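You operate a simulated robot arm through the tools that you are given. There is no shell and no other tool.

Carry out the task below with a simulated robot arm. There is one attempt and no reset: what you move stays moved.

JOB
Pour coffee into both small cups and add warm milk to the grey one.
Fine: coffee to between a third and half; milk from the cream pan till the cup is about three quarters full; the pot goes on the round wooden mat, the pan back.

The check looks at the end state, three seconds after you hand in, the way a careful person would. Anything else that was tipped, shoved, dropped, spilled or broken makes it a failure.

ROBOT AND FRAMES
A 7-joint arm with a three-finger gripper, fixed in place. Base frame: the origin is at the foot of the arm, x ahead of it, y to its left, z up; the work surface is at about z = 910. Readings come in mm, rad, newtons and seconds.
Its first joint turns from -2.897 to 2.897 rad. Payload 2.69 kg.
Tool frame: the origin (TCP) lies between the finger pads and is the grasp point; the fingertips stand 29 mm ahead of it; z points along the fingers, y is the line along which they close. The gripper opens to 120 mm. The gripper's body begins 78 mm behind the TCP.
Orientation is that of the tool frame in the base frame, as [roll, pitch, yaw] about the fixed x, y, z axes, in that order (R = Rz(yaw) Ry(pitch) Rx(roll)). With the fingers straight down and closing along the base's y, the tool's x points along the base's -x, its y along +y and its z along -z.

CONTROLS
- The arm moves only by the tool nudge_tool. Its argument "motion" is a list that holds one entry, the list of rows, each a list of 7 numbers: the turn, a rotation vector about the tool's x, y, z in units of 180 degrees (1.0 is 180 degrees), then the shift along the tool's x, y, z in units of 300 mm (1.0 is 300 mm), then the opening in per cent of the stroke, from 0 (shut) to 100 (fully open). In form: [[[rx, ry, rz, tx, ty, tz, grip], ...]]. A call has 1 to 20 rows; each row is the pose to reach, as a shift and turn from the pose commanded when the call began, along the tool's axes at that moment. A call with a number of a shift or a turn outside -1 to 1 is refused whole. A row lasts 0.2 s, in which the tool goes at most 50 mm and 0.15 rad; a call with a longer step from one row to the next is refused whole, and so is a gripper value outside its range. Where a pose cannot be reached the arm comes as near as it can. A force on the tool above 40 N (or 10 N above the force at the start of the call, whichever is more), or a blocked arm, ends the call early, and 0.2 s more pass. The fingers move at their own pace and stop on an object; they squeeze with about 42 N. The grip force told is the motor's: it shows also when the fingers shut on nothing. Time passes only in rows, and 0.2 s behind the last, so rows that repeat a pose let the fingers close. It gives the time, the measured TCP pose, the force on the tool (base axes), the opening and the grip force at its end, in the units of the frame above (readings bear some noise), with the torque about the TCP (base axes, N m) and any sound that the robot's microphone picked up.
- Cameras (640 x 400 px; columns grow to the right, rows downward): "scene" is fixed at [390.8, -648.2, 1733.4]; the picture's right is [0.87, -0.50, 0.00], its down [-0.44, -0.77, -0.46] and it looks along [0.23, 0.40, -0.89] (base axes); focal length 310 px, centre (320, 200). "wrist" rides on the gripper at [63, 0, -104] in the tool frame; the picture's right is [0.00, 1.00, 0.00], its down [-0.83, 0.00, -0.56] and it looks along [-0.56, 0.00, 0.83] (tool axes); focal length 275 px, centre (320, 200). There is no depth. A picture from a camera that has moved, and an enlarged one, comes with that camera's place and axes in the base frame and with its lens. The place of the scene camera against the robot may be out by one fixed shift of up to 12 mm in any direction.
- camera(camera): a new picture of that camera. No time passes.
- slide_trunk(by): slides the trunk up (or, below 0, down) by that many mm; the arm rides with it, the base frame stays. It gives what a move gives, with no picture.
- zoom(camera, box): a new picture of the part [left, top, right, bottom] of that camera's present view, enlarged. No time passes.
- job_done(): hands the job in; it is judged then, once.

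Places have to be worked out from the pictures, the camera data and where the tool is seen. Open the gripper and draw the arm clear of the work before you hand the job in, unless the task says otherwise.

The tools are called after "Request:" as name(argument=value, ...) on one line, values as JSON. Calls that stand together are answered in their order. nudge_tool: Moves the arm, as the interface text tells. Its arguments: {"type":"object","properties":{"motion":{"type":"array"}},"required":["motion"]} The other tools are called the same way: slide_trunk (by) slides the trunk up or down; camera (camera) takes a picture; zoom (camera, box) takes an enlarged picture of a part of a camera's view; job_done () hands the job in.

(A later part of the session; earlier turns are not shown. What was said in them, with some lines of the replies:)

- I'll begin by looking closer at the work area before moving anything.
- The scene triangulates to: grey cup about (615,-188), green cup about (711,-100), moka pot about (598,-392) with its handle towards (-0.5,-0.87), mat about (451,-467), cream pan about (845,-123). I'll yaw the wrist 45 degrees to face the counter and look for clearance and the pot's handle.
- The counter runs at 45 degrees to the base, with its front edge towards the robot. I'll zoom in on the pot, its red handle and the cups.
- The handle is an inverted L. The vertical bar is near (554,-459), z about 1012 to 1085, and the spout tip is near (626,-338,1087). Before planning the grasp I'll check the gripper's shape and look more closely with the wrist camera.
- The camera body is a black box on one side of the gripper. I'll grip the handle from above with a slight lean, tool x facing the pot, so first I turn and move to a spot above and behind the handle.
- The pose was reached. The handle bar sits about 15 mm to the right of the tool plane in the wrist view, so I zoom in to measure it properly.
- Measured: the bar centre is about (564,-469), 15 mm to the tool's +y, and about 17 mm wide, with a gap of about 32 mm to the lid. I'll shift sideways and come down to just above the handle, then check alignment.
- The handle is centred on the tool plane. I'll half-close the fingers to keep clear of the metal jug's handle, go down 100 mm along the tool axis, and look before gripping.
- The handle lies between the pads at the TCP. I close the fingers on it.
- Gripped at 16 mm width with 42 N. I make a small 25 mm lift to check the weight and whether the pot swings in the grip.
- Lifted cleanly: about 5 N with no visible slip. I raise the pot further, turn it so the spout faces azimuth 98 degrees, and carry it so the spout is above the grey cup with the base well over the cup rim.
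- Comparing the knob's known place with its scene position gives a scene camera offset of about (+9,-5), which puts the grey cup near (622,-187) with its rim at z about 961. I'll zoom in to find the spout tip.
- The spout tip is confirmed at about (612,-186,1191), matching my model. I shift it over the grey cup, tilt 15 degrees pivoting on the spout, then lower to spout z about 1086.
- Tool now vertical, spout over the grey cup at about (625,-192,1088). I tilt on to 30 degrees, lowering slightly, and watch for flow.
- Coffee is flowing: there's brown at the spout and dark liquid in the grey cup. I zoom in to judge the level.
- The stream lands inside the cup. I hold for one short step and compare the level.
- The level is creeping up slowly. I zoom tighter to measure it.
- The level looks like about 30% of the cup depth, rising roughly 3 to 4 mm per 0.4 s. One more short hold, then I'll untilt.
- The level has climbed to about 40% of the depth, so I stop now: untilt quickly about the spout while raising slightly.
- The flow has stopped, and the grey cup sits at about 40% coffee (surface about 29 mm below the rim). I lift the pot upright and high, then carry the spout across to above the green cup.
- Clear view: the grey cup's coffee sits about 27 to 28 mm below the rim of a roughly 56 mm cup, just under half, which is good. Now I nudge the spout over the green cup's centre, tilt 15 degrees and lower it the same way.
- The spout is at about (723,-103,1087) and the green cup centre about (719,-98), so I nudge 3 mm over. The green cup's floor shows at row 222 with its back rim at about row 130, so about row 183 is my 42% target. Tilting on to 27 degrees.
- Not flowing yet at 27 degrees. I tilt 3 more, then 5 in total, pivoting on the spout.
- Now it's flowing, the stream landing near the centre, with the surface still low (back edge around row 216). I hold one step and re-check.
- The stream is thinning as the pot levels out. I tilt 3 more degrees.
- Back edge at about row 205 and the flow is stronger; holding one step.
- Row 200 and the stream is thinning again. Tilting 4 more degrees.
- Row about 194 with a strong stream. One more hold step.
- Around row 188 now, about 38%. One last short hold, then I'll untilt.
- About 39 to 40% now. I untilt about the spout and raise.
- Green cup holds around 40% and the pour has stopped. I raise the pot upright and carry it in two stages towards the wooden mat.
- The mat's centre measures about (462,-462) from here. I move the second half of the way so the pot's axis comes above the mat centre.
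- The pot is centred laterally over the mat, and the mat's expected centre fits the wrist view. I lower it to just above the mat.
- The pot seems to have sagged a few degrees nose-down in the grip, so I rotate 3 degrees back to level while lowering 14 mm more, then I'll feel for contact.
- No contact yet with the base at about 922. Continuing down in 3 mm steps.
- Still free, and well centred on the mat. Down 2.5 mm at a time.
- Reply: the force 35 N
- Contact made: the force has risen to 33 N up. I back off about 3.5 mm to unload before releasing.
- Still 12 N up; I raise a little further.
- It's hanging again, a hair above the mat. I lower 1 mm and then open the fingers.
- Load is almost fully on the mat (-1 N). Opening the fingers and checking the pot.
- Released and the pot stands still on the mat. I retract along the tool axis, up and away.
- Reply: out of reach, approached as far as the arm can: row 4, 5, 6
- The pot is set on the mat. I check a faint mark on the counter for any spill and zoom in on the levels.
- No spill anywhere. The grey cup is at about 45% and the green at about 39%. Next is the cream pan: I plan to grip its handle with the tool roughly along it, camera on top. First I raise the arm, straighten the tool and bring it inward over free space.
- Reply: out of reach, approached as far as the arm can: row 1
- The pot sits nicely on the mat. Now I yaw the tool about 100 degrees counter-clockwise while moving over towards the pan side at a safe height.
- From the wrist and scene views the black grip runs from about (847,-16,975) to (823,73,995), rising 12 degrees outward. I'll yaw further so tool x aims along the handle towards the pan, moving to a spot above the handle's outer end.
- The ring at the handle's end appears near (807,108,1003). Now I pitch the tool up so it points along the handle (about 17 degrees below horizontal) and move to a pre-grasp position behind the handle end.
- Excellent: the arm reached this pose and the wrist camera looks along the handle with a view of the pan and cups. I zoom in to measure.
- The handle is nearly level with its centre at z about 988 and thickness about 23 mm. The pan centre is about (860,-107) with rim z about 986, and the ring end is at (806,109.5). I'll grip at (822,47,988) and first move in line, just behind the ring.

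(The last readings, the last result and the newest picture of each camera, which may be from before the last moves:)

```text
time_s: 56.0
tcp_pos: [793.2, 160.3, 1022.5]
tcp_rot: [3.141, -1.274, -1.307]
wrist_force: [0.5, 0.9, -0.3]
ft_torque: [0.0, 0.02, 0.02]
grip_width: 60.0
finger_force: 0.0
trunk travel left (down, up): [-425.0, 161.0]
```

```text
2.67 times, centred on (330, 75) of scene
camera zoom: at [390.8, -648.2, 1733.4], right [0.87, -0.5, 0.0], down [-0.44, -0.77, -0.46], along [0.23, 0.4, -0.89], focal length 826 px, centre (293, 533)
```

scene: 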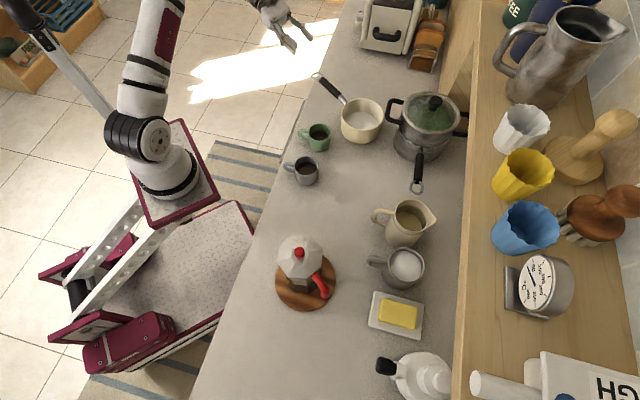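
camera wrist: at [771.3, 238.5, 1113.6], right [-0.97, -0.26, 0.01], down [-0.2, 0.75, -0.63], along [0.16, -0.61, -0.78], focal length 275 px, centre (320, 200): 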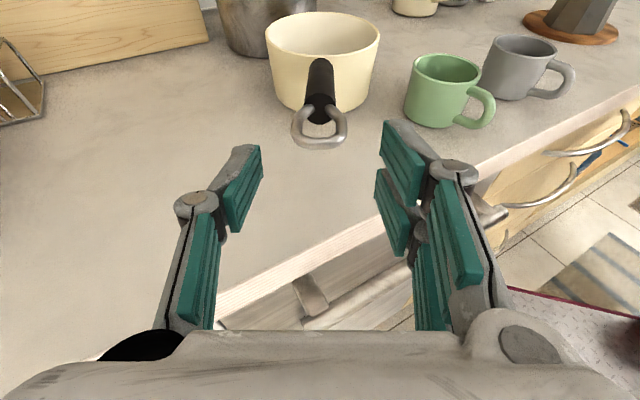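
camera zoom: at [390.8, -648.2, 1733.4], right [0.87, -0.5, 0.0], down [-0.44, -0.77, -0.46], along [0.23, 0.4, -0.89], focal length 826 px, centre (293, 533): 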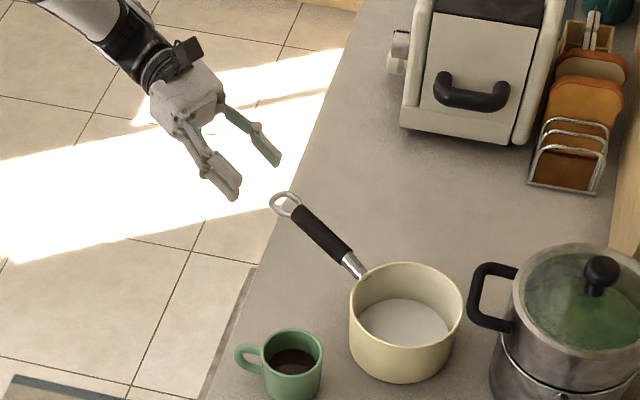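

The handle is exactly centred in view. I advance 121 mm along the tool axis, with the ring and grip passing between the open fingers.

Request:
nudge_tool(motion=[[[0, 0, 0, 0.002, 0.001, 0.06, 50], [0, 0, 0, 0.005, 0.002, 0.14, 50], [0, 0, 0, 0.0075, 0.003, 0.22, 50], [0, 0, 0, 0.01, 0.0045, 0.3, 50], [0, 0, 0, 0.0125, 0.0055, 0.37, 50], [0, 0, 0, 0.0137, 0.0057, 0.403, 50], [0, 0, 0, 0.0137, 0.0057, 0.403, 50]]])

Request:
camera(camera="wrist")

Request:
zoom(camera="scene", box=[270, 50, 400, 150])

```text
time_s: 57.6
tcp_pos: [821.1, 46.4, 991.8]
tcp_rot: [3.139, -1.271, -1.307]
wrist_force: [-0.1, -0.1, 0.1]
ft_torque: [0.04, 0.02, -0.01]
grip_width: 59.9
finger_force: 0.1
trunk travel left (down, up): [-425.0, 161.0]
```

```text
taken
camera wrist: at [800.4, 124.9, 1082.0], right [-0.97, -0.26, 0.01], down [-0.2, 0.75, -0.63], along [0.16, -0.61, -0.78], focal length 275 px, centre (320, 200)
```

wrist: 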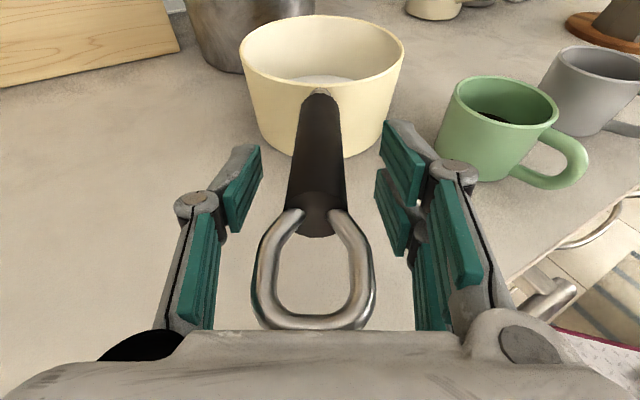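

```text
4.00 times, centred on (335, 100) of scene
camera zoom: at [390.8, -648.2, 1733.4], right [0.87, -0.5, 0.0], down [-0.44, -0.77, -0.46], along [0.23, 0.4, -0.89], focal length 1240 px, centre (260, 600)
```

zoom: 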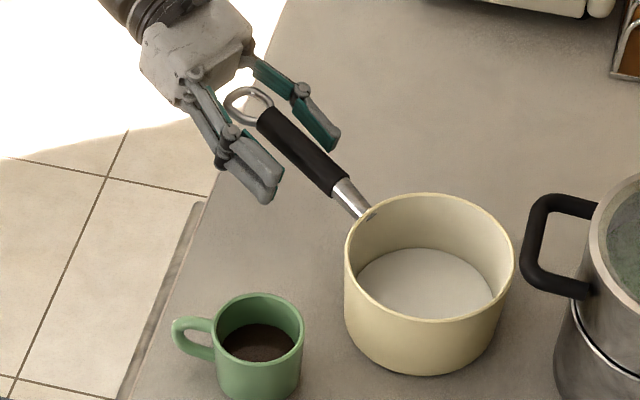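

The black grip lies between the pads and the ring end stays clear of the palm. Closing on the handle.

Request:
nudge_tool(motion=[[[0, 0, 0, 0, 0, 0, 35], [0, 0, 0, 0, 0, 0, 25], [0, 0, 0, 0, 0, 0, 15], [0, 0, 0, 0, 0, 0, 0], [0, 0, 0, 0, 0, 0, 0]]])

Request:
camera(camera="wrist")

Request:
zoom(camera="scene", box=[270, 50, 400, 150])

```text
time_s: 58.8
tcp_pos: [822.1, 47.8, 990.5]
tcp_rot: [3.141, -1.272, -1.307]
wrist_force: [1.1, 0.1, 0.7]
ft_torque: [0.08, -0.03, -0.05]
grip_width: 27.3
finger_force: 42.3
trunk travel left (down, up): [-425.0, 161.0]
```

```text
taken
camera wrist: at [800.4, 125.1, 1082.1], right [-0.97, -0.26, 0.0], down [-0.2, 0.75, -0.63], along [0.16, -0.61, -0.78], focal length 275 px, centre (320, 200)
```

wrist: 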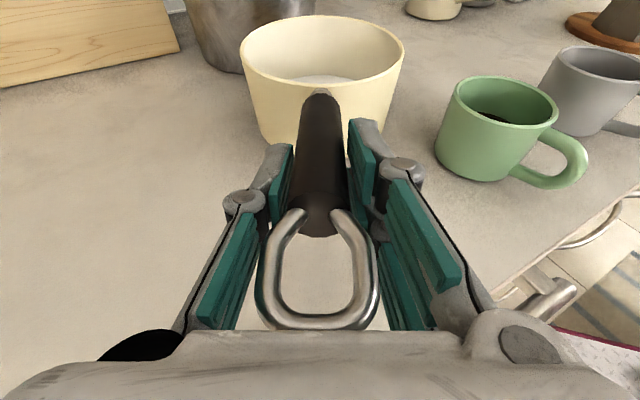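

```text
4.00 times, centred on (335, 100) of scene
camera zoom: at [390.8, -648.2, 1733.4], right [0.87, -0.5, 0.0], down [-0.44, -0.77, -0.46], along [0.23, 0.4, -0.89], focal length 1240 px, centre (260, 600)
```

zoom: 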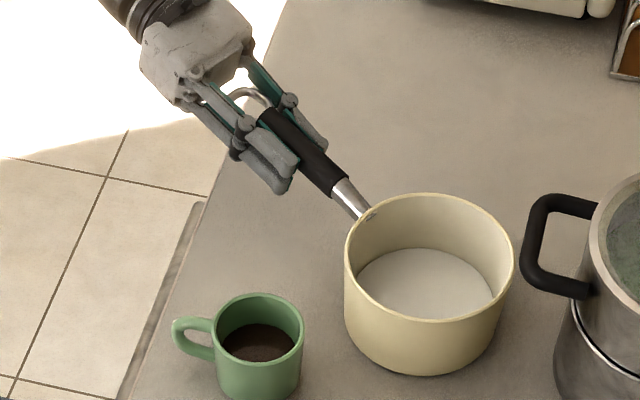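

Gripped at 27 mm, 42 N. I make a test lift of 12 mm to see the weight and whether the pan droops.

Request:
nudge_tool(motion=[[[0, 0, 0, 0.0096, 0, -0.0029, 0], [0, 0, 0, 0.0223, 0, -0.0068, 0], [0, 0, 0, 0.0383, 0, -0.0117, 0], [0, 0, 0, 0.0383, 0, -0.0117, 0]]])

Request:
camera(camera="wrist")

Request:
zoom(camera="scene", box=[270, 50, 400, 150])

```text
time_s: 59.8
tcp_pos: [821.2, 46.7, 1003.1]
tcp_rot: [3.137, -1.272, -1.306]
wrist_force: [0.3, -0.4, -5.6]
ft_torque: [0.71, 0.14, 0.0]
grip_width: 27.5
finger_force: 42.2
trunk travel left (down, up): [-425.0, 161.0]
```

```text
taken
camera wrist: at [800.2, 125.4, 1093.9], right [-0.97, -0.26, 0.01], down [-0.21, 0.75, -0.63], along [0.16, -0.61, -0.78], focal length 275 px, centre (320, 200)
```

wrist: 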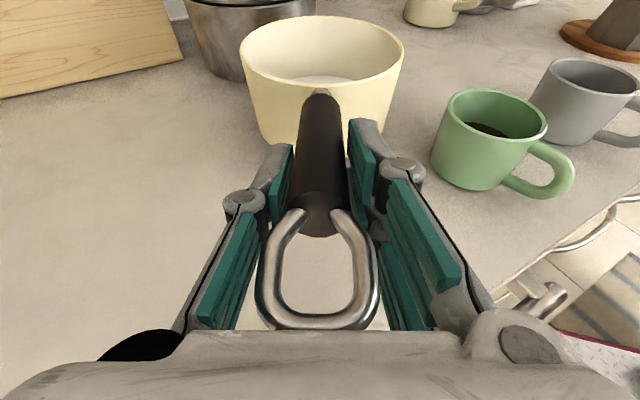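

```text
4.00 times, centred on (335, 100) of scene
camera zoom: at [390.8, -648.2, 1733.4], right [0.87, -0.5, 0.0], down [-0.44, -0.77, -0.46], along [0.23, 0.4, -0.89], focal length 1240 px, centre (260, 600)
```

zoom: 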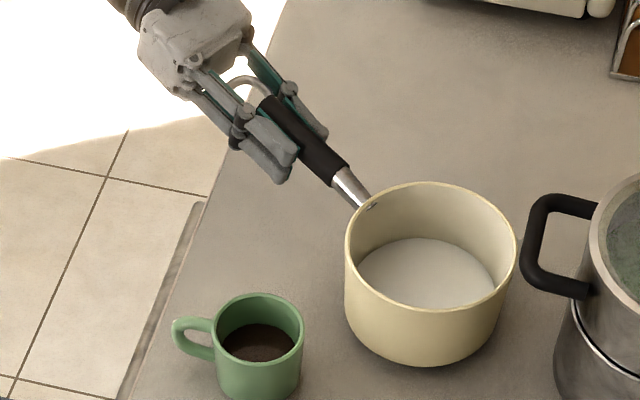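

The pan lifts level: 5.6 N, torque 0.7 N·m, no droop. I raise it 87 mm, clear of the cups, and carry it so its right-hand rim comes near the grey cup.

Request:
nudge_tool(motion=[[[0, 0, 0, 0.03, 0, -0.0092, 0], [0, 0, 0, 0.085, 0, -0.026, 0], [0, 0, 0, 0.145, 0, -0.0443, 0], [0, 0, 0, 0.205, 0, -0.0626, 0], [0, 0, 0, 0.255, 0, -0.0779, 0], [0, 0, 0, 0.2773, 0, -0.0847, 0], [0, 0, 0, 0.2783, 0.02, -0.083, 0], [0, 0, 0, 0.28, 0.07, -0.079, 0], [0, 0, 0, 0.282, 0.14, -0.0725, 0], [0, 0, 0, 0.2838, 0.21, -0.0665, 0], [0, 0, 0, 0.2856, 0.28, -0.0605, 0], [0, 0, 0, 0.2874, 0.35, -0.0545, 0], [0, 0, 0, 0.2892, 0.42, -0.048, 0], [0, 0, 0, 0.2905, 0.485, -0.0425, 0], [0, 0, 0, 0.2914, 0.53, -0.0386, 0], [0, 0, 0, 0.2917, 0.545, -0.0373, 0], [0, 0, 0, 0.2917, 0.545, -0.0373, 0]]])

Request:
camera(camera="wrist")

Request:
camera(camera="scene")

Request:
zoom(camera="scene", box=[270, 90, 400, 200])

```text
time_s: 63.4
tcp_pos: [666.8, -10.6, 1089.5]
tcp_rot: [3.137, -1.272, -1.306]
wrist_force: [0.9, 0.1, -4.5]
ft_torque: [0.7, 0.16, 0.02]
grip_width: 27.2
finger_force: 42.1
trunk travel left (down, up): [-425.0, 161.0]
```

```text
taken
camera wrist: at [645.9, 68.4, 1181.5], right [-0.97, -0.26, 0.01], down [-0.21, 0.75, -0.63], along [0.16, -0.61, -0.78], focal length 275 px, centre (320, 200)
```

wrist: 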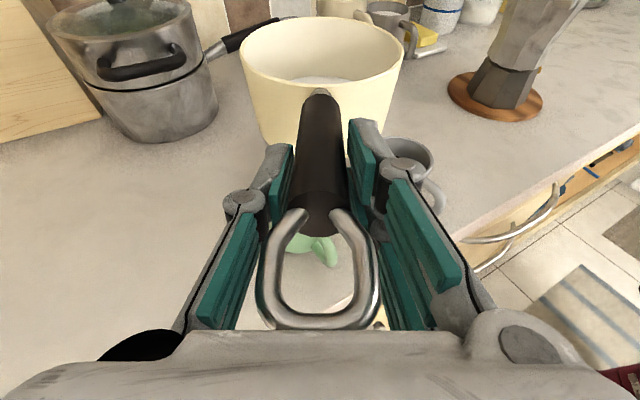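

```text
taken
```

scene: 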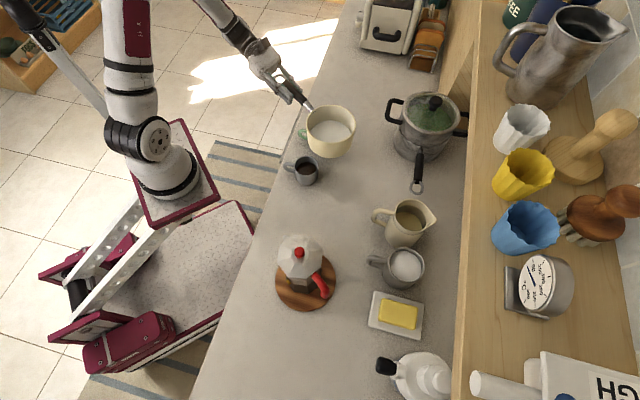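

```text
3.64 times, centred on (335, 145) of scene
camera zoom: at [390.8, -648.2, 1733.4], right [0.87, -0.5, 0.0], down [-0.44, -0.77, -0.46], along [0.23, 0.4, -0.89], focal length 1127 px, centre (266, 400)
```

zoom: 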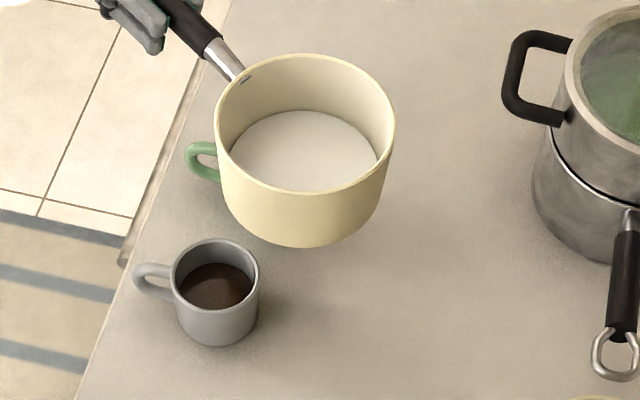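

The scene camera has a clear view of the grey cup. Combining both cameras, the pan's rim centre is at (707,-177,1080) with R about 68, so the right-hand lip is at about (642,-195). I shift it over the cup and roll 30 degrees about the handle axis, pivoting on the lip.

Request:
nudge_tool(motion=[[[0.013, 0, 0.0425, 0.0287, 0.0143, -0.02, 0], [0.0244, 0, 0.0797, 0.027, 0.0317, -0.0303, 0], [0.0366, 0, 0.1195, 0.0127, 0.0543, -0.0387, 0], [0.0487, 0, 0.1594, -0.0283, 0.0783, -0.0347, 0], [0.0487, 0, 0.1594, -0.0283, 0.0783, -0.0347, 0]]])

Request:
camera(camera="wrist")

Request:
zoom(camera="scene", box=[270, 90, 400, 200])

```text
time_s: 64.6
tcp_pos: [642.3, -4.8, 1085.4]
tcp_rot: [-2.043, -0.976, -2.329]
wrist_force: [-1.3, -0.8, -4.5]
ft_torque: [0.65, 0.35, 0.01]
grip_width: 27.3
finger_force: 41.8
trunk travel left (down, up): [-425.0, 161.0]
```

```text
taken
camera wrist: at [576.1, 62.5, 1163.9], right [-0.84, -0.23, -0.5], down [0.1, 0.83, -0.55], along [0.54, -0.51, -0.67], focal length 275 px, centre (320, 200)
```

wrist: 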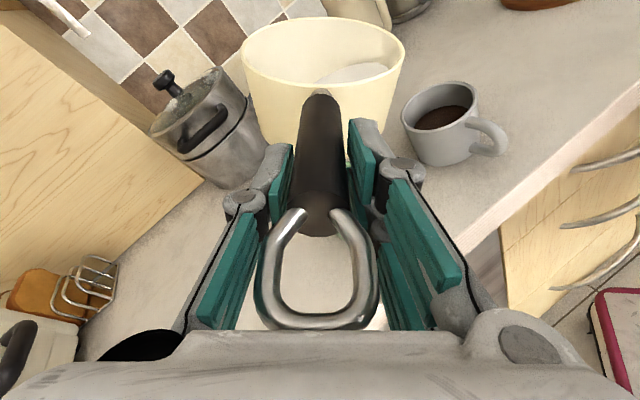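

```text
3.64 times, centred on (335, 145) of scene
camera zoom: at [390.8, -648.2, 1733.4], right [0.87, -0.5, 0.0], down [-0.44, -0.77, -0.46], along [0.23, 0.4, -0.89], focal length 1127 px, centre (266, 400)
```

zoom: 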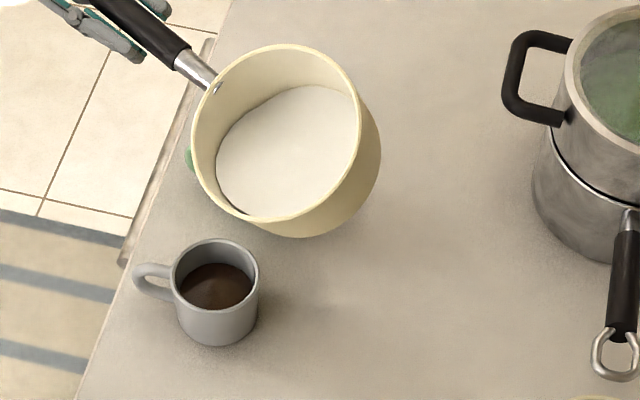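

The roll works and the lip sits over the cup as computed. The milk hasn't reached the lip yet, so I roll to 45 degrees, lowering the lip to about z 1025.

Request:
nudge_tool(motion=[[[0.013, 0, 0.0425, 0.0097, 0.02, -0.0033, 0], [0.0244, 0, 0.0797, 0.0173, 0.0417, -0.0053, 0], [0.0244, 0, 0.0797, 0.0173, 0.0417, -0.0053, 0]]])

Request:
zoom(camera="scene", box=[270, 90, 400, 200])

Request:
camera(camera="wrist")

```text
time_s: 65.4
tcp_pos: [628.6, -8.1, 1082.2]
tcp_rot: [-1.856, -0.741, -2.471]
wrist_force: [-0.3, -0.8, -5.2]
ft_torque: [0.64, 0.39, -0.03]
grip_width: 27.1
finger_force: 41.9
trunk travel left (down, up): [-425.0, 161.0]
```

```text
3.64 times, centred on (335, 145) of scene
camera zoom: at [390.8, -648.2, 1733.4], right [0.87, -0.5, 0.0], down [-0.44, -0.77, -0.46], along [0.23, 0.4, -0.89], focal length 1127 px, centre (266, 400)
```

zoom: 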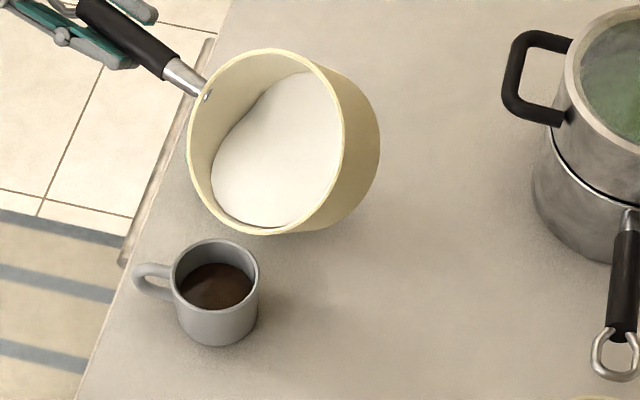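

```text
taken
camera wrist: at [545.2, 54.1, 1148.0], right [-0.69, -0.18, -0.7], down [0.23, 0.86, -0.45], along [0.69, -0.47, -0.55], focal length 275 px, centre (320, 200)
```

wrist: 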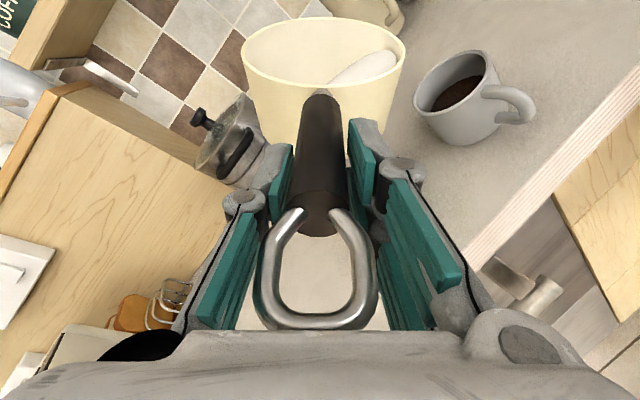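

Milk is now nearly at the lip. I roll in small 4-degree steps, keeping the lip fixed.

Request:
nudge_tool(motion=[[[0.0065, 0, 0.02125, 0.016, 0.0027, -0.005, 0], [0.0065, 0, 0.02125, 0.016, 0.0027, -0.005, 0]]])

Request:
zoom(camera="scene", box=[280, 110, 360, 190])

```text
time_s: 66.0
tcp_pos: [623.8, -8.8, 1086.8]
tcp_rot: [-1.823, -0.677, -2.491]
wrist_force: [0.8, -0.2, -4.9]
ft_torque: [0.64, 0.46, -0.02]
grip_width: 27.2
finger_force: 41.7
trunk travel left (down, up): [-425.0, 161.0]
```

```text
5.00 times, centred on (320, 150) of scene
camera zoom: at [390.8, -648.2, 1733.4], right [0.87, -0.5, 0.0], down [-0.44, -0.77, -0.46], along [0.23, 0.4, -0.89], focal length 1549 px, centre (320, 450)
```

zoom: 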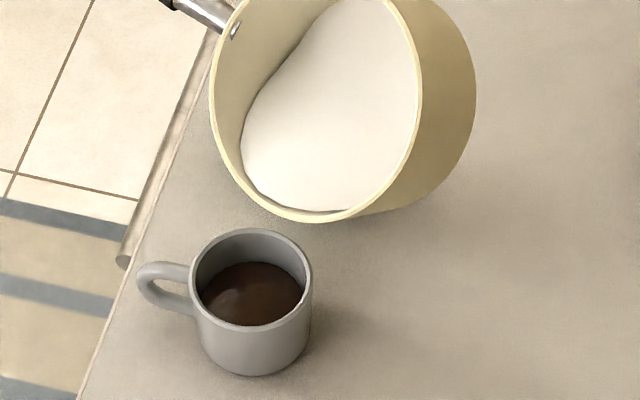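

Still holding just below the lip, and the predicted lip point sits directly above the cup. Rolling 4 more degrees.

Request:
nudge_tool(motion=[[[0.0065, 0, 0.02125, 0.016, 0.0027, -0.005, 0], [0.0065, 0, 0.02125, 0.016, 0.0027, -0.005, 0]]])

Request:
zoom(camera="scene", box=[280, 110, 360, 190])

```text
time_s: 66.6
tcp_pos: [621.2, -9.1, 1089.5]
tcp_rot: [-1.79, -0.613, -2.513]
wrist_force: [-0.6, 0.2, -4.4]
ft_torque: [0.64, 0.39, 0.02]
grip_width: 27.1
finger_force: 42.3
trunk travel left (down, up): [-425.0, 161.0]
```

```text
5.00 times, centred on (320, 150) of scene
camera zoom: at [390.8, -648.2, 1733.4], right [0.87, -0.5, 0.0], down [-0.44, -0.77, -0.46], along [0.23, 0.4, -0.89], focal length 1549 px, centre (320, 450)
```

zoom: 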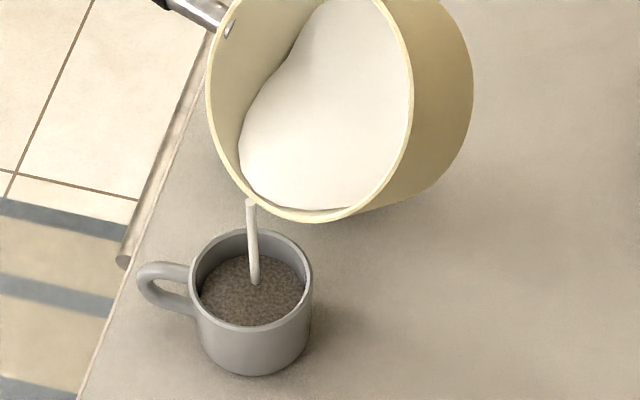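

Milk pours right into the middle of the grey cup. I zoom in on the level (75% corresponds to the back edge at about row 92 in this zoom).

Request:
zoom(camera="scene", box=[280, 150, 330, 190])

Request:
nudge_tool(motion=[[[0, 0, 0, 0, 0, 0, 0]]])

Request:
zoom(camera="scene", box=[280, 150, 330, 190])

```text
10.00 times, centred on (305, 170) of scene
camera zoom: at [390.8, -648.2, 1733.4], right [0.87, -0.5, 0.0], down [-0.44, -0.77, -0.46], along [0.23, 0.4, -0.89], focal length 3099 px, centre (470, 500)
```

zoom: 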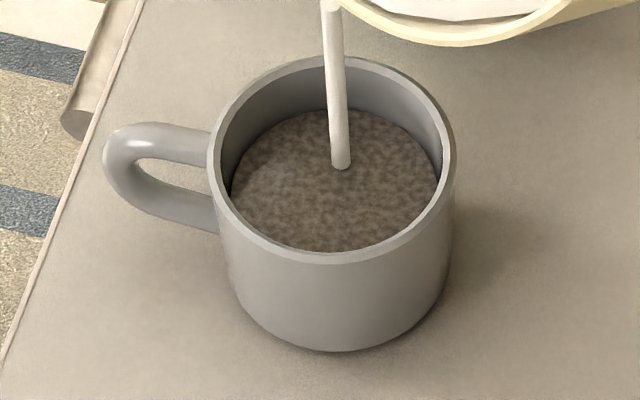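

```text
time_s: 67.0
tcp_pos: [620.5, -9.3, 1089.0]
tcp_rot: [-1.791, -0.612, -2.515]
wrist_force: [0.2, -0.3, -4.4]
ft_torque: [0.62, 0.42, 0.0]
grip_width: 27.4
finger_force: 41.6
trunk travel left (down, up): [-425.0, 161.0]
```

```text
10.00 times, centred on (305, 170) of scene
camera zoom: at [390.8, -648.2, 1733.4], right [0.87, -0.5, 0.0], down [-0.44, -0.77, -0.46], along [0.23, 0.4, -0.89], focal length 3099 px, centre (470, 500)
```

zoom: 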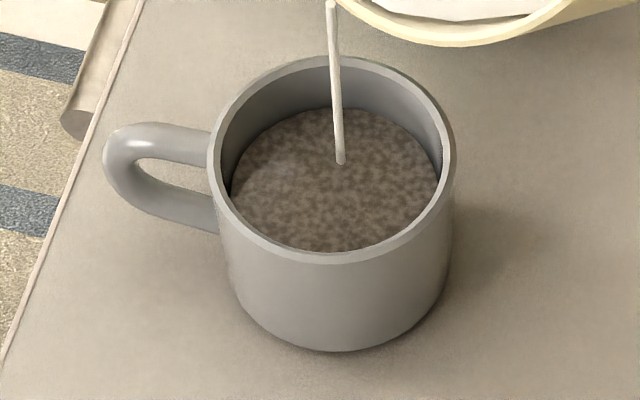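

Level now about 60% and the stream is thinning. Rolling 2.5 degrees more.

Request:
nudge_tool(motion=[[[0.0041, 0, 0.0133, 0.01, 0.0016, -0.0031, 0]]])

Request:
zoom(camera="scene", box=[280, 150, 330, 190])

```text
time_s: 67.4
tcp_pos: [617.8, -9.7, 1090.6]
tcp_rot: [-1.771, -0.572, -2.523]
wrist_force: [-0.7, 0.3, -5.2]
ft_torque: [0.62, 0.42, 0.02]
grip_width: 27.3
finger_force: 42.1
trunk travel left (down, up): [-425.0, 161.0]
```

```text
10.00 times, centred on (305, 170) of scene
camera zoom: at [390.8, -648.2, 1733.4], right [0.87, -0.5, 0.0], down [-0.44, -0.77, -0.46], along [0.23, 0.4, -0.89], focal length 3099 px, centre (470, 500)
```

zoom: 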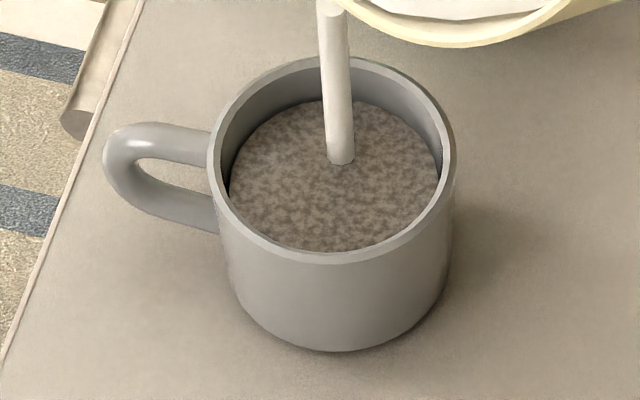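

Back edge at row 101 (about 68%). I hold one short step.

Request:
nudge_tool(motion=[[[0, 0, 0, 0, 0, 0, 0]]])

Request:
zoom(camera="scene", box=[280, 150, 330, 190])

```text
time_s: 67.8
tcp_pos: [618.2, -10.3, 1090.4]
tcp_rot: [-1.77, -0.573, -2.524]
wrist_force: [0.3, -0.2, -4.8]
ft_torque: [0.61, 0.42, 0.02]
grip_width: 27.3
finger_force: 42.0
trunk travel left (down, up): [-425.0, 161.0]
```

```text
10.00 times, centred on (305, 170) of scene
camera zoom: at [390.8, -648.2, 1733.4], right [0.87, -0.5, 0.0], down [-0.44, -0.77, -0.46], along [0.23, 0.4, -0.89], focal length 3099 px, centre (470, 500)
```

zoom: 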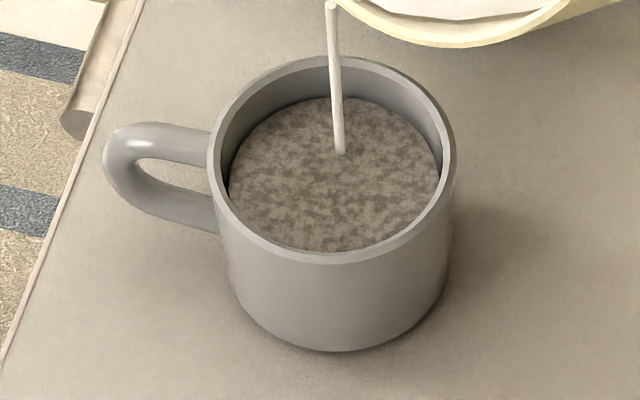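

About 70% and thinning. A final small 1.2-degree roll should bring it to about 75%.

Request:
nudge_tool(motion=[[[0.00195, 0, 0.0064, 0.0048, 0.0007, -0.0015, 0]]])

Request:
zoom(camera="scene", box=[280, 150, 330, 190])

```text
time_s: 68.2
tcp_pos: [618.0, -11.3, 1091.7]
tcp_rot: [-1.763, -0.552, -2.527]
wrist_force: [0.3, -0.1, -4.4]
ft_torque: [0.63, 0.45, 0.0]
grip_width: 27.5
finger_force: 41.9
trunk travel left (down, up): [-425.0, 161.0]
```

```text
10.00 times, centred on (305, 170) of scene
camera zoom: at [390.8, -648.2, 1733.4], right [0.87, -0.5, 0.0], down [-0.44, -0.77, -0.46], along [0.23, 0.4, -0.89], focal length 3099 px, centre (470, 500)
```

zoom: 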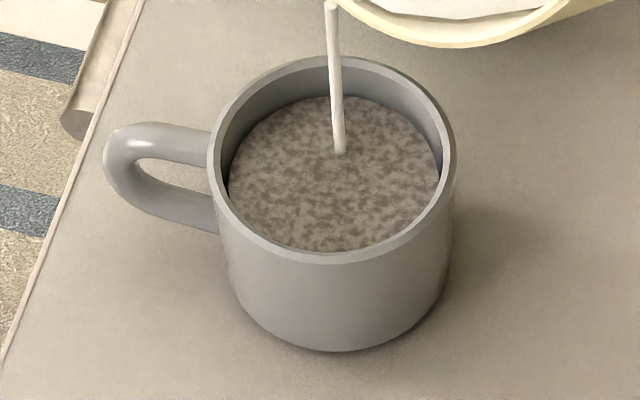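

Around row 95 to 96 now, with a thin stream. One more short hold.

Request:
nudge_tool(motion=[[[0.001, 0, 0.0032, 0.0024, 0.0003, -0.0007, 0]]])

Request:
zoom(camera="scene", box=[280, 150, 330, 190])

```text
time_s: 68.6
tcp_pos: [616.0, -11.3, 1092.0]
tcp_rot: [-1.758, -0.545, -2.532]
wrist_force: [-0.5, -0.2, -4.5]
ft_torque: [0.63, 0.42, -0.02]
grip_width: 27.1
finger_force: 42.5
trunk travel left (down, up): [-425.0, 161.0]
```

```text
10.00 times, centred on (305, 170) of scene
camera zoom: at [390.8, -648.2, 1733.4], right [0.87, -0.5, 0.0], down [-0.44, -0.77, -0.46], along [0.23, 0.4, -0.89], focal length 3099 px, centre (470, 500)
```

zoom: 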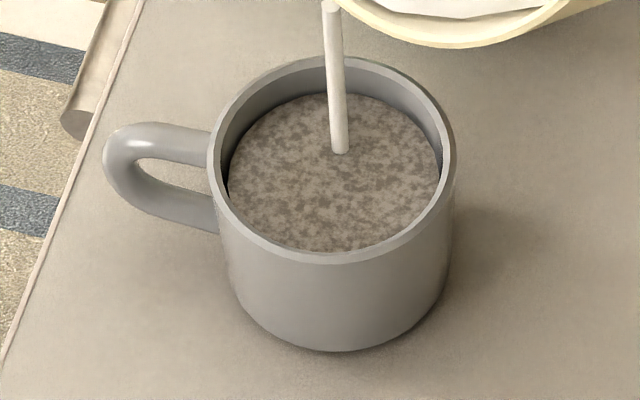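

About 73 to 74%, so I stop: roll back about the lip and raise.

Request:
nudge_tool(motion=[[[-0.013, 0, -0.0425, -0.0323, -0.002, 0.01, 0], [-0.026, 0, -0.085, -0.0507, -0.0217, 0.0153, 0], [-0.039, 0, -0.1275, -0.0617, -0.048, 0.0187, 0], [-0.052, 0, -0.17, -0.0577, -0.0917, 0.0173, 0], [-0.052, 0, -0.17, -0.0577, -0.0917, 0.0173, 0]]])

Request:
zoom(camera="scene", box=[270, 90, 400, 200])

Request:
zoom(camera="scene", box=[280, 150, 330, 190])

```text
time_s: 69.8
tcp_pos: [643.8, -4.0, 1106.5]
tcp_rot: [-2.128, -1.044, -2.256]
wrist_force: [-0.2, -0.8, -3.8]
ft_torque: [0.67, 0.3, 0.0]
grip_width: 27.3
finger_force: 42.2
trunk travel left (down, up): [-425.0, 161.0]
```

```text
3.64 times, centred on (335, 145) of scene
camera zoom: at [390.8, -648.2, 1733.4], right [0.87, -0.5, 0.0], down [-0.44, -0.77, -0.46], along [0.23, 0.4, -0.89], focal length 1127 px, centre (266, 400)
```

zoom: 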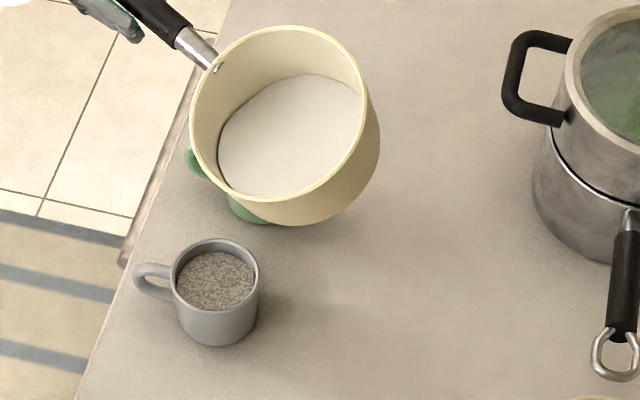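

```text
10.00 times, centred on (305, 170) of scene
camera zoom: at [390.8, -648.2, 1733.4], right [0.87, -0.5, 0.0], down [-0.44, -0.77, -0.46], along [0.23, 0.4, -0.89], focal length 3099 px, centre (470, 500)
```

zoom: 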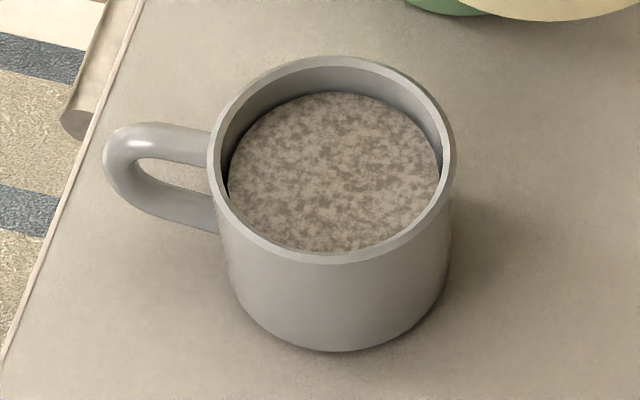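

Back edge at row 91.5, about 75% full. Pouring has stopped with no drips. Now I level the pan completely and raise it a bit.

Request:
nudge_tool(motion=[[[-0.01365, 0, -0.0446, -0.011, -0.0133, 0.0033, 0], [-0.0273, 0, -0.0893, -0.022, -0.0213, 0.0067, 0], [-0.041, 0, -0.1341, -0.0293, -0.026, 0.009, 0], [-0.041, 0, -0.1341, -0.0293, -0.026, 0.009, 0]]])

Request:
camera(camera="wrist")

Request:
camera(camera="scene")

```text
time_s: 70.8
tcp_pos: [654.4, -0.0, 1100.0]
tcp_rot: [3.14, -1.273, -1.307]
wrist_force: [-0.2, -0.6, -4.7]
ft_torque: [0.66, 0.16, 0.0]
grip_width: 27.3
finger_force: 42.2
trunk travel left (down, up): [-425.0, 161.0]
```

```text
taken
camera wrist: at [634.2, 78.5, 1191.5], right [-0.97, -0.26, 0.01], down [-0.2, 0.75, -0.63], along [0.16, -0.61, -0.78], focal length 275 px, centre (320, 200)
```

wrist: 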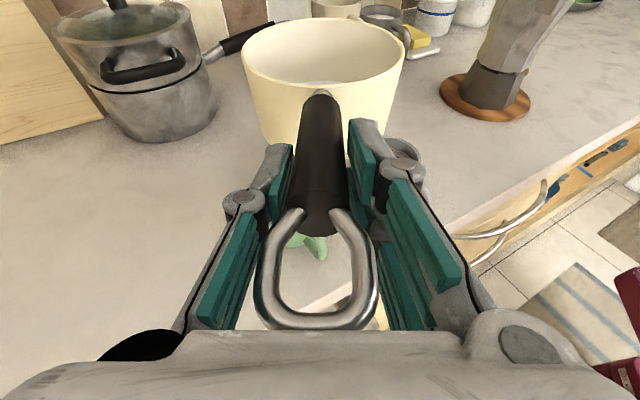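

```text
taken
```

scene: 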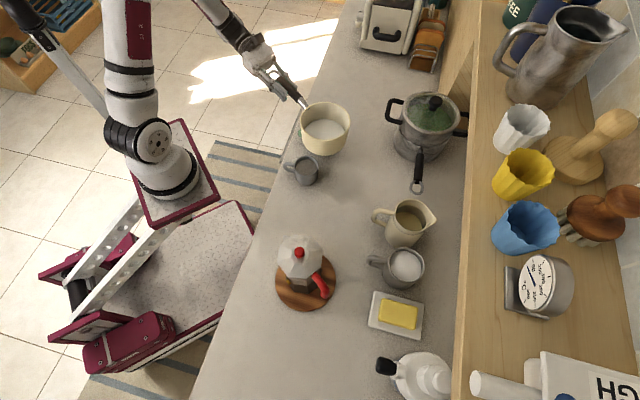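

Level again with the grip unchanged. I carry the pan back to above its original spot.

Request:
nudge_tool(motion=[[[0, 0, 0, -0.0007, -0.0116, 0.0001, 0], [0, 0, 0, -0.0027, -0.0463, 0.0003, 0], [0, 0, 0, -0.0064, -0.11, 0.0007, 0], [0, 0, 0, -0.0104, -0.1795, 0.0011, 0], [0, 0, 0, -0.0145, -0.249, 0.0016, 0], [0, 0, 0, -0.0185, -0.3185, 0.002, 0], [0, 0, 0, -0.0226, -0.388, 0.0025, 0], [0, 0, 0, -0.0266, -0.4575, 0.0029, 0], [0, 0, 0, -0.03, -0.515, 0.0033, 0], [0, 0, 0, -0.0325, -0.558, 0.0036, 0], [0, 0, 0, -0.0337, -0.579, 0.0037, 0], [0, 0, 0, -0.0337, -0.579, 0.0037, 0]]])

Request:
camera(camera="wrist")

Request:
zoom(camera="scene", box=[270, 50, 400, 150])

```text
time_s: 73.4
tcp_pos: [822.2, 45.9, 1090.6]
tcp_rot: [-3.14, -1.272, -1.312]
wrist_force: [-0.9, 0.3, -5.1]
ft_torque: [0.7, 0.2, -0.02]
grip_width: 27.5
finger_force: 41.5
trunk travel left (down, up): [-425.0, 161.0]
```

```text
taken
camera wrist: at [801.5, 125.0, 1181.7], right [-0.97, -0.26, 0.0], down [-0.2, 0.75, -0.63], along [0.16, -0.61, -0.78], focal length 275 px, centre (320, 200)
```

wrist: 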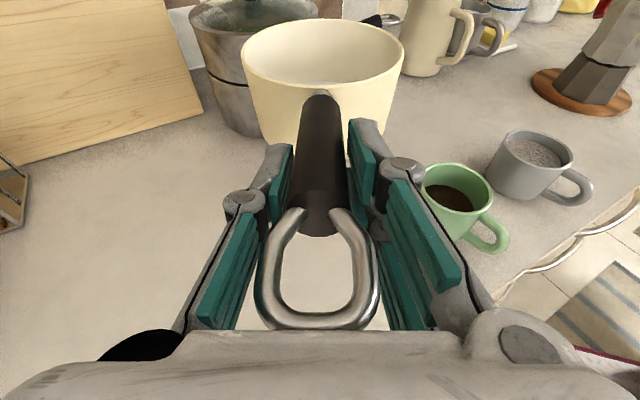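

```text
4.00 times, centred on (335, 100) of scene
camera zoom: at [390.8, -648.2, 1733.4], right [0.87, -0.5, 0.0], down [-0.44, -0.77, -0.46], along [0.23, 0.4, -0.89], focal length 1240 px, centre (260, 600)
```

zoom: 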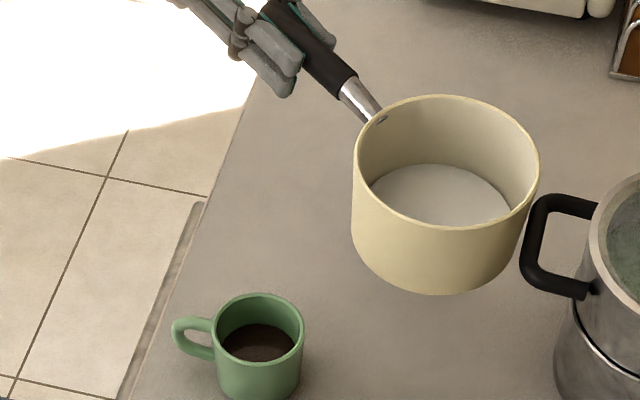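

Above its original spot. I lower it 88 mm, to just above the counter.

Request:
nudge_tool(motion=[[[0, 0, 0, -0.03, 0, 0.0092, 0], [0, 0, 0, -0.085, 0, 0.026, 0], [0, 0, 0, -0.14, 0, 0.0428, 0], [0, 0, 0, -0.195, 0, 0.0596, 0], [0, 0, 0, -0.245, 0, 0.0749, 0], [0, 0, 0, -0.27, 0, 0.0826, 0], [0, 0, 0, -0.2805, 0, 0.0858, 0], [0, 0, 0, -0.2805, 0, 0.0858, 0]]])

Request:
zoom(camera="scene", box=[270, 50, 400, 150])

```text
time_s: 75.2
tcp_pos: [822.8, 46.1, 1003.2]
tcp_rot: [-3.137, -1.271, -1.313]
wrist_force: [-0.5, -0.1, -4.8]
ft_torque: [0.7, 0.17, -0.02]
grip_width: 27.1
finger_force: 42.3
trunk travel left (down, up): [-425.0, 161.0]
```

```text
4.00 times, centred on (335, 100) of scene
camera zoom: at [390.8, -648.2, 1733.4], right [0.87, -0.5, 0.0], down [-0.44, -0.77, -0.46], along [0.23, 0.4, -0.89], focal length 1240 px, centre (260, 600)
```

zoom: 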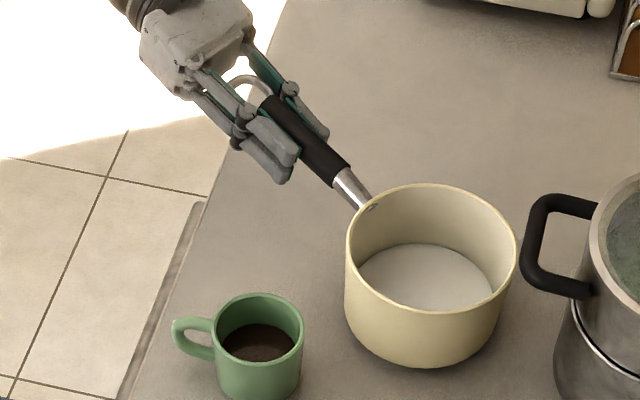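

It matches the earlier 12 mm lift view exactly. Lowering gently to contact.

Request:
nudge_tool(motion=[[[0, 0, 0, -0.0128, 0, 0.0039, 0], [0, 0, 0, -0.0255, 0, 0.0078, 0], [0, 0, 0, -0.0255, 0, 0.0078, 0]]])

Request:
nudge_tool(motion=[[[0, 0, 0, -0.0064, 0, 0.0019, 0], [0, 0, 0, -0.0064, 0, 0.0019, 0]]])

```text
time_s: 76.0
tcp_pos: [823.3, 47.0, 995.1]
tcp_rot: [-3.139, -1.273, -1.311]
wrist_force: [0.2, 0.3, -4.7]
ft_torque: [0.59, 0.16, -0.02]
grip_width: 27.2
finger_force: 41.7
trunk travel left (down, up): [-425.0, 161.0]
```

```text
time_s: 76.6
tcp_pos: [822.2, 46.4, 992.9]
tcp_rot: [-3.137, -1.275, -1.314]
wrist_force: [-1.3, 3.0, 3.6]
ft_torque: [-1.0, -0.27, -0.08]
grip_width: 27.0
finger_force: 42.1
trunk travel left (down, up): [-425.0, 161.0]
```

First contact is at the far edge, with a slight sag. I go down another 1.2 mm to bring the whole base down.

Request:
nudge_tool(motion=[[[0, 0, 0, -0.0038, 0, 0.0012, 0], [0, 0, 0, -0.0038, 0, 0.0012, 0]]])

Request:
zoom(camera="scene", box=[270, 50, 400, 150])

```text
time_s: 77.2
tcp_pos: [823.1, 48.7, 992.3]
tcp_rot: [-3.136, -1.273, -1.313]
wrist_force: [-1.3, 3.2, 5.9]
ft_torque: [-1.35, -0.33, 0.06]
grip_width: 27.4
finger_force: 42.1
trunk travel left (down, up): [-425.0, 161.0]
```

```text
4.00 times, centred on (335, 100) of scene
camera zoom: at [390.8, -648.2, 1733.4], right [0.87, -0.5, 0.0], down [-0.44, -0.77, -0.46], along [0.23, 0.4, -0.89], focal length 1240 px, centre (260, 600)
```

zoom: 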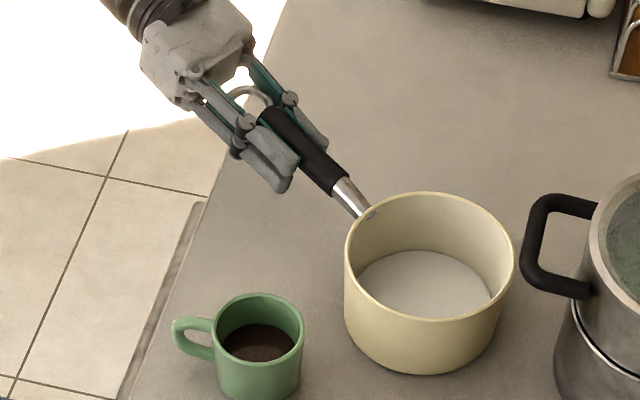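

The pan's outline matches its original position within a pixel. Opening the fingers.

Request:
nudge_tool(motion=[[[0, 0, 0, 0.001, 0, -0.0003, 0], [0, 0, 0, 0.001, 0, -0.0003, 25], [0, 0, 0, 0.001, 0, -0.0003, 35], [0, 0, 0, 0.001, 0, -0.0003, 50], [0, 0, 0, 0.001, 0, -0.0003, 50]]])

Request:
camera(camera="wrist")

```text
time_s: 78.4
tcp_pos: [822.4, 45.9, 991.3]
tcp_rot: [-3.139, -1.272, -1.312]
wrist_force: [0.0, -0.3, 0.6]
ft_torque: [-0.03, 0.01, -0.02]
grip_width: 60.2
finger_force: 0.1
trunk travel left (down, up): [-425.0, 161.0]
```

```text
taken
camera wrist: at [801.1, 125.5, 1082.6], right [-0.97, -0.26, 0.0], down [-0.2, 0.75, -0.63], along [0.16, -0.61, -0.78], focal length 275 px, centre (320, 200)
```

wrist: 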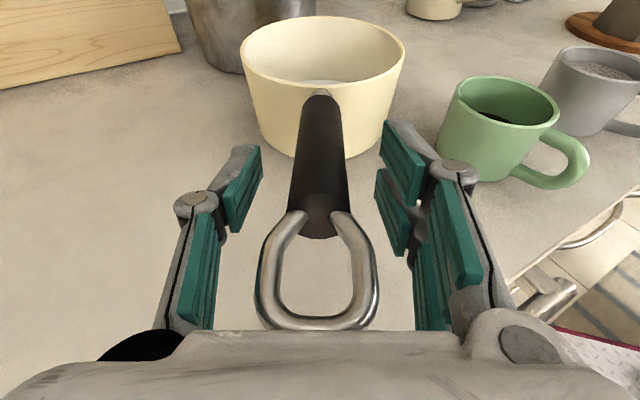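

The pan is free and stands as before. I retract straight back along the tool axis, then up and away.

Request:
nudge_tool(motion=[[[0, 0, 0, -0.001, 0, -0.05, 50], [0, 0, 0, -0.003, 0, -0.13, 50], [0, 0, 0, -0.006, 0, -0.22, 50], [0, 0, 0, -0.01, 0, -0.31, 50], [0, 0, 0, -0.0137, 0, -0.41, 50], [0, 0, 0, 0.05, 0, -0.5, 50], [0, 0, 0, 0.15, 0, -0.52, 50], [0, 0, 0, 0.25, 0, -0.54, 50], [0, 0, 0, 0.35, 0, -0.55, 50], [0, 0, 0, 0.4, 0, -0.55, 50], [0, 0, 0, 0.4, 0, -0.55, 100]]])

Request:
camera(camera="scene")

Request:
zoom(camera="scene", box=[270, 60, 400, 200])

Request:
zoom(camera="scene", box=[250, 200, 390, 340])

Request:
camera(camera="wrist")

```text
time_s: 80.8
tcp_pos: [791.0, 164.9, 1153.9]
tcp_rot: [-3.139, -1.273, -1.311]
wrist_force: [-0.7, 0.3, -0.3]
ft_torque: [-0.03, -0.03, 0.01]
grip_width: 120.1
finger_force: 0.0
trunk travel left (down, up): [-425.0, 161.0]
```

```text
taken
```

scene: 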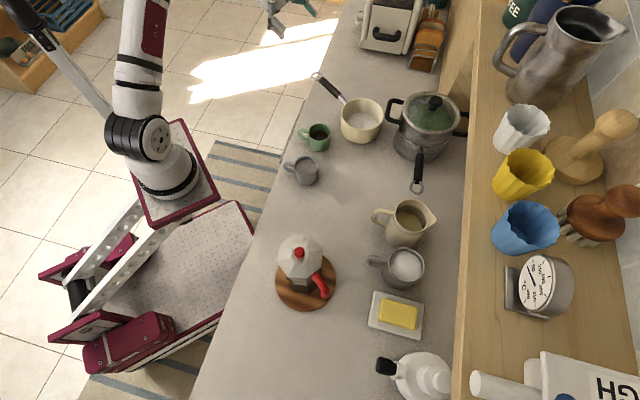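

```text
2.86 times, centred on (335, 130) of scene
camera zoom: at [390.8, -648.2, 1733.4], right [0.87, -0.5, 0.0], down [-0.44, -0.77, -0.46], along [0.23, 0.4, -0.89], focal length 885 px, centre (277, 400)
```

zoom: 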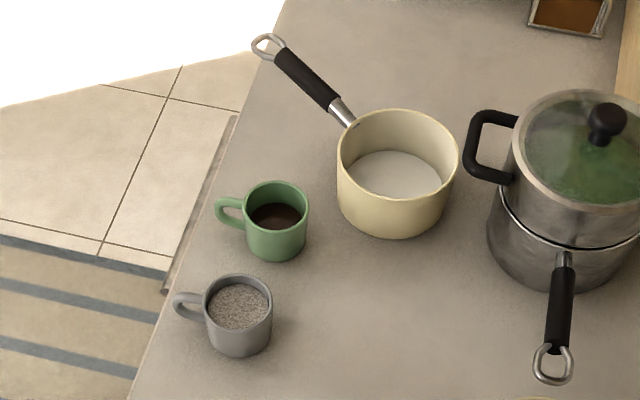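

```text
2.86 times, centred on (320, 270) of scene
camera zoom: at [390.8, -648.2, 1733.4], right [0.87, -0.5, 0.0], down [-0.44, -0.77, -0.46], along [0.23, 0.4, -0.89], focal length 885 px, centre (320, 0)
```

zoom: 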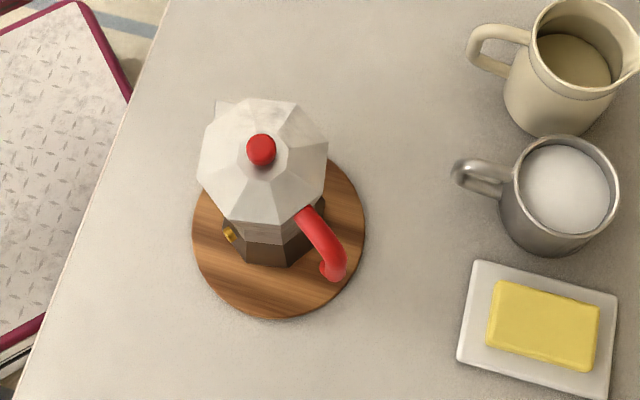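

```text
taken
camera wrist: at [769.1, 243.4, 1245.5], right [-0.97, -0.26, 0.0], down [-0.2, 0.75, -0.63], along [0.16, -0.61, -0.78], focal length 275 px, centre (320, 200)
```

wrist: 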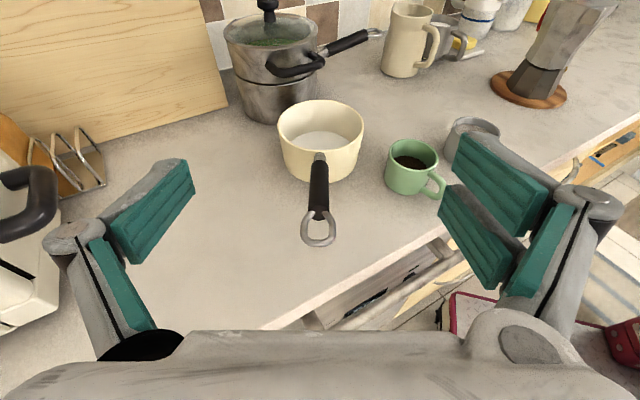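

Everything is in place. Before handing in I double-check the green cup's level, which is nearest to a limit, from both cameras.

Request:
zoom(camera="scene", box=[308, 120, 332, 154])

Request:
zoom(camera="wrist", box=[370, 120, 460, 210])

Request:
zoom(camera="scene", box=[280, 150, 330, 190])

```text
11.76 times, centred on (320, 137) of scene
camera zoom: at [390.8, -648.2, 1733.4], right [0.87, -0.5, 0.0], down [-0.44, -0.77, -0.46], along [0.23, 0.4, -0.89], focal length 3646 px, centre (320, 941)
```

zoom: 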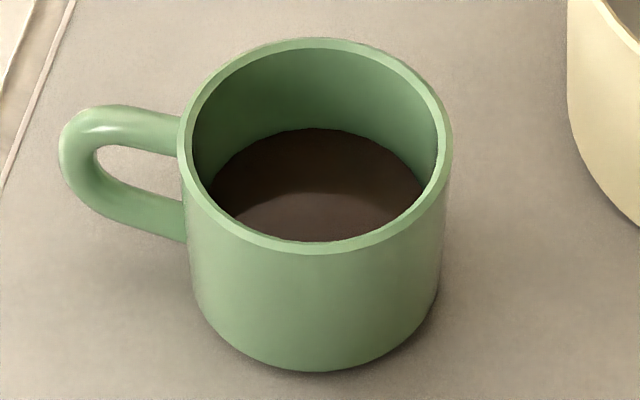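

```text
4.44 times, centred on (415, 165) of wrist
camera zoom: at [769.1, 243.4, 1245.5], right [-0.97, -0.26, 0.0], down [-0.2, 0.75, -0.63], along [0.16, -0.61, -0.78], focal length 1224 px, centre (-102, 356)
```

zoom: 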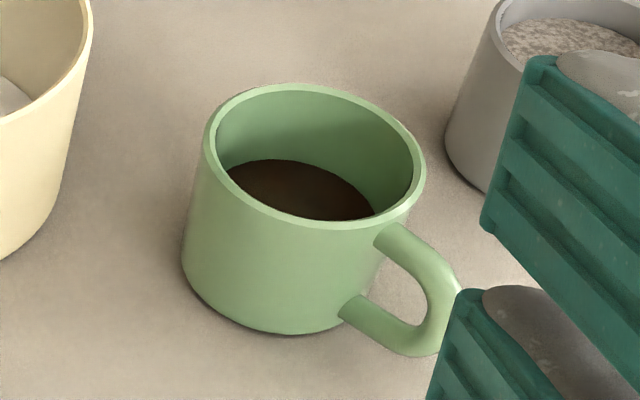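

```text
10.00 times, centred on (305, 170) of scene
camera zoom: at [390.8, -648.2, 1733.4], right [0.87, -0.5, 0.0], down [-0.44, -0.77, -0.46], along [0.23, 0.4, -0.89], focal length 3099 px, centre (470, 500)
```

zoom: 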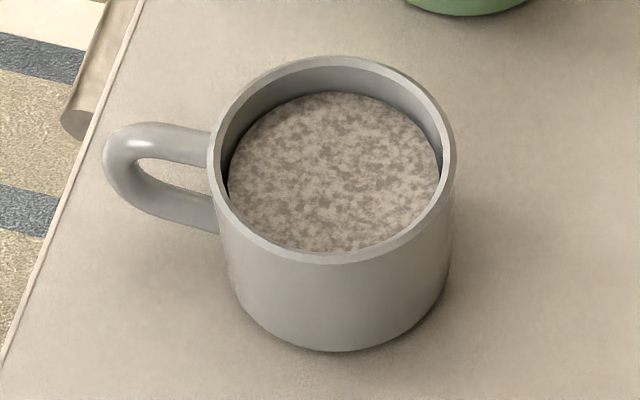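

The green cup measures about 38% coffee, and the grey cup about 45% coffee topped with milk to about 75%. The pot stands on the mat, the pan is back in its place, nothing is spilled, and the arm is open and clear. Handing in.

Request:
job_done()

```text
The job is handed in.
```

I poured coffee into both cups, added milk to the grey one, and handed the job in. The result of the check hasn't come back to me. I estimated these levels from the camera pictures:

- **Green cup:** about 38% full of coffee. That is inside the third-to-half range, but nearer the lower limit.
- **Grey cup:** about 45% coffee, then milk from the cream pan up to about 75%.
- **Coffee pot:** standing upright on the round wooden mat.
- **Cream pan:** back in its original spot, matching the earlier picture to within about a pixel.

I saw no spills or drips, and nothing else was moved. The gripper is open and the arm is clear of the counter.
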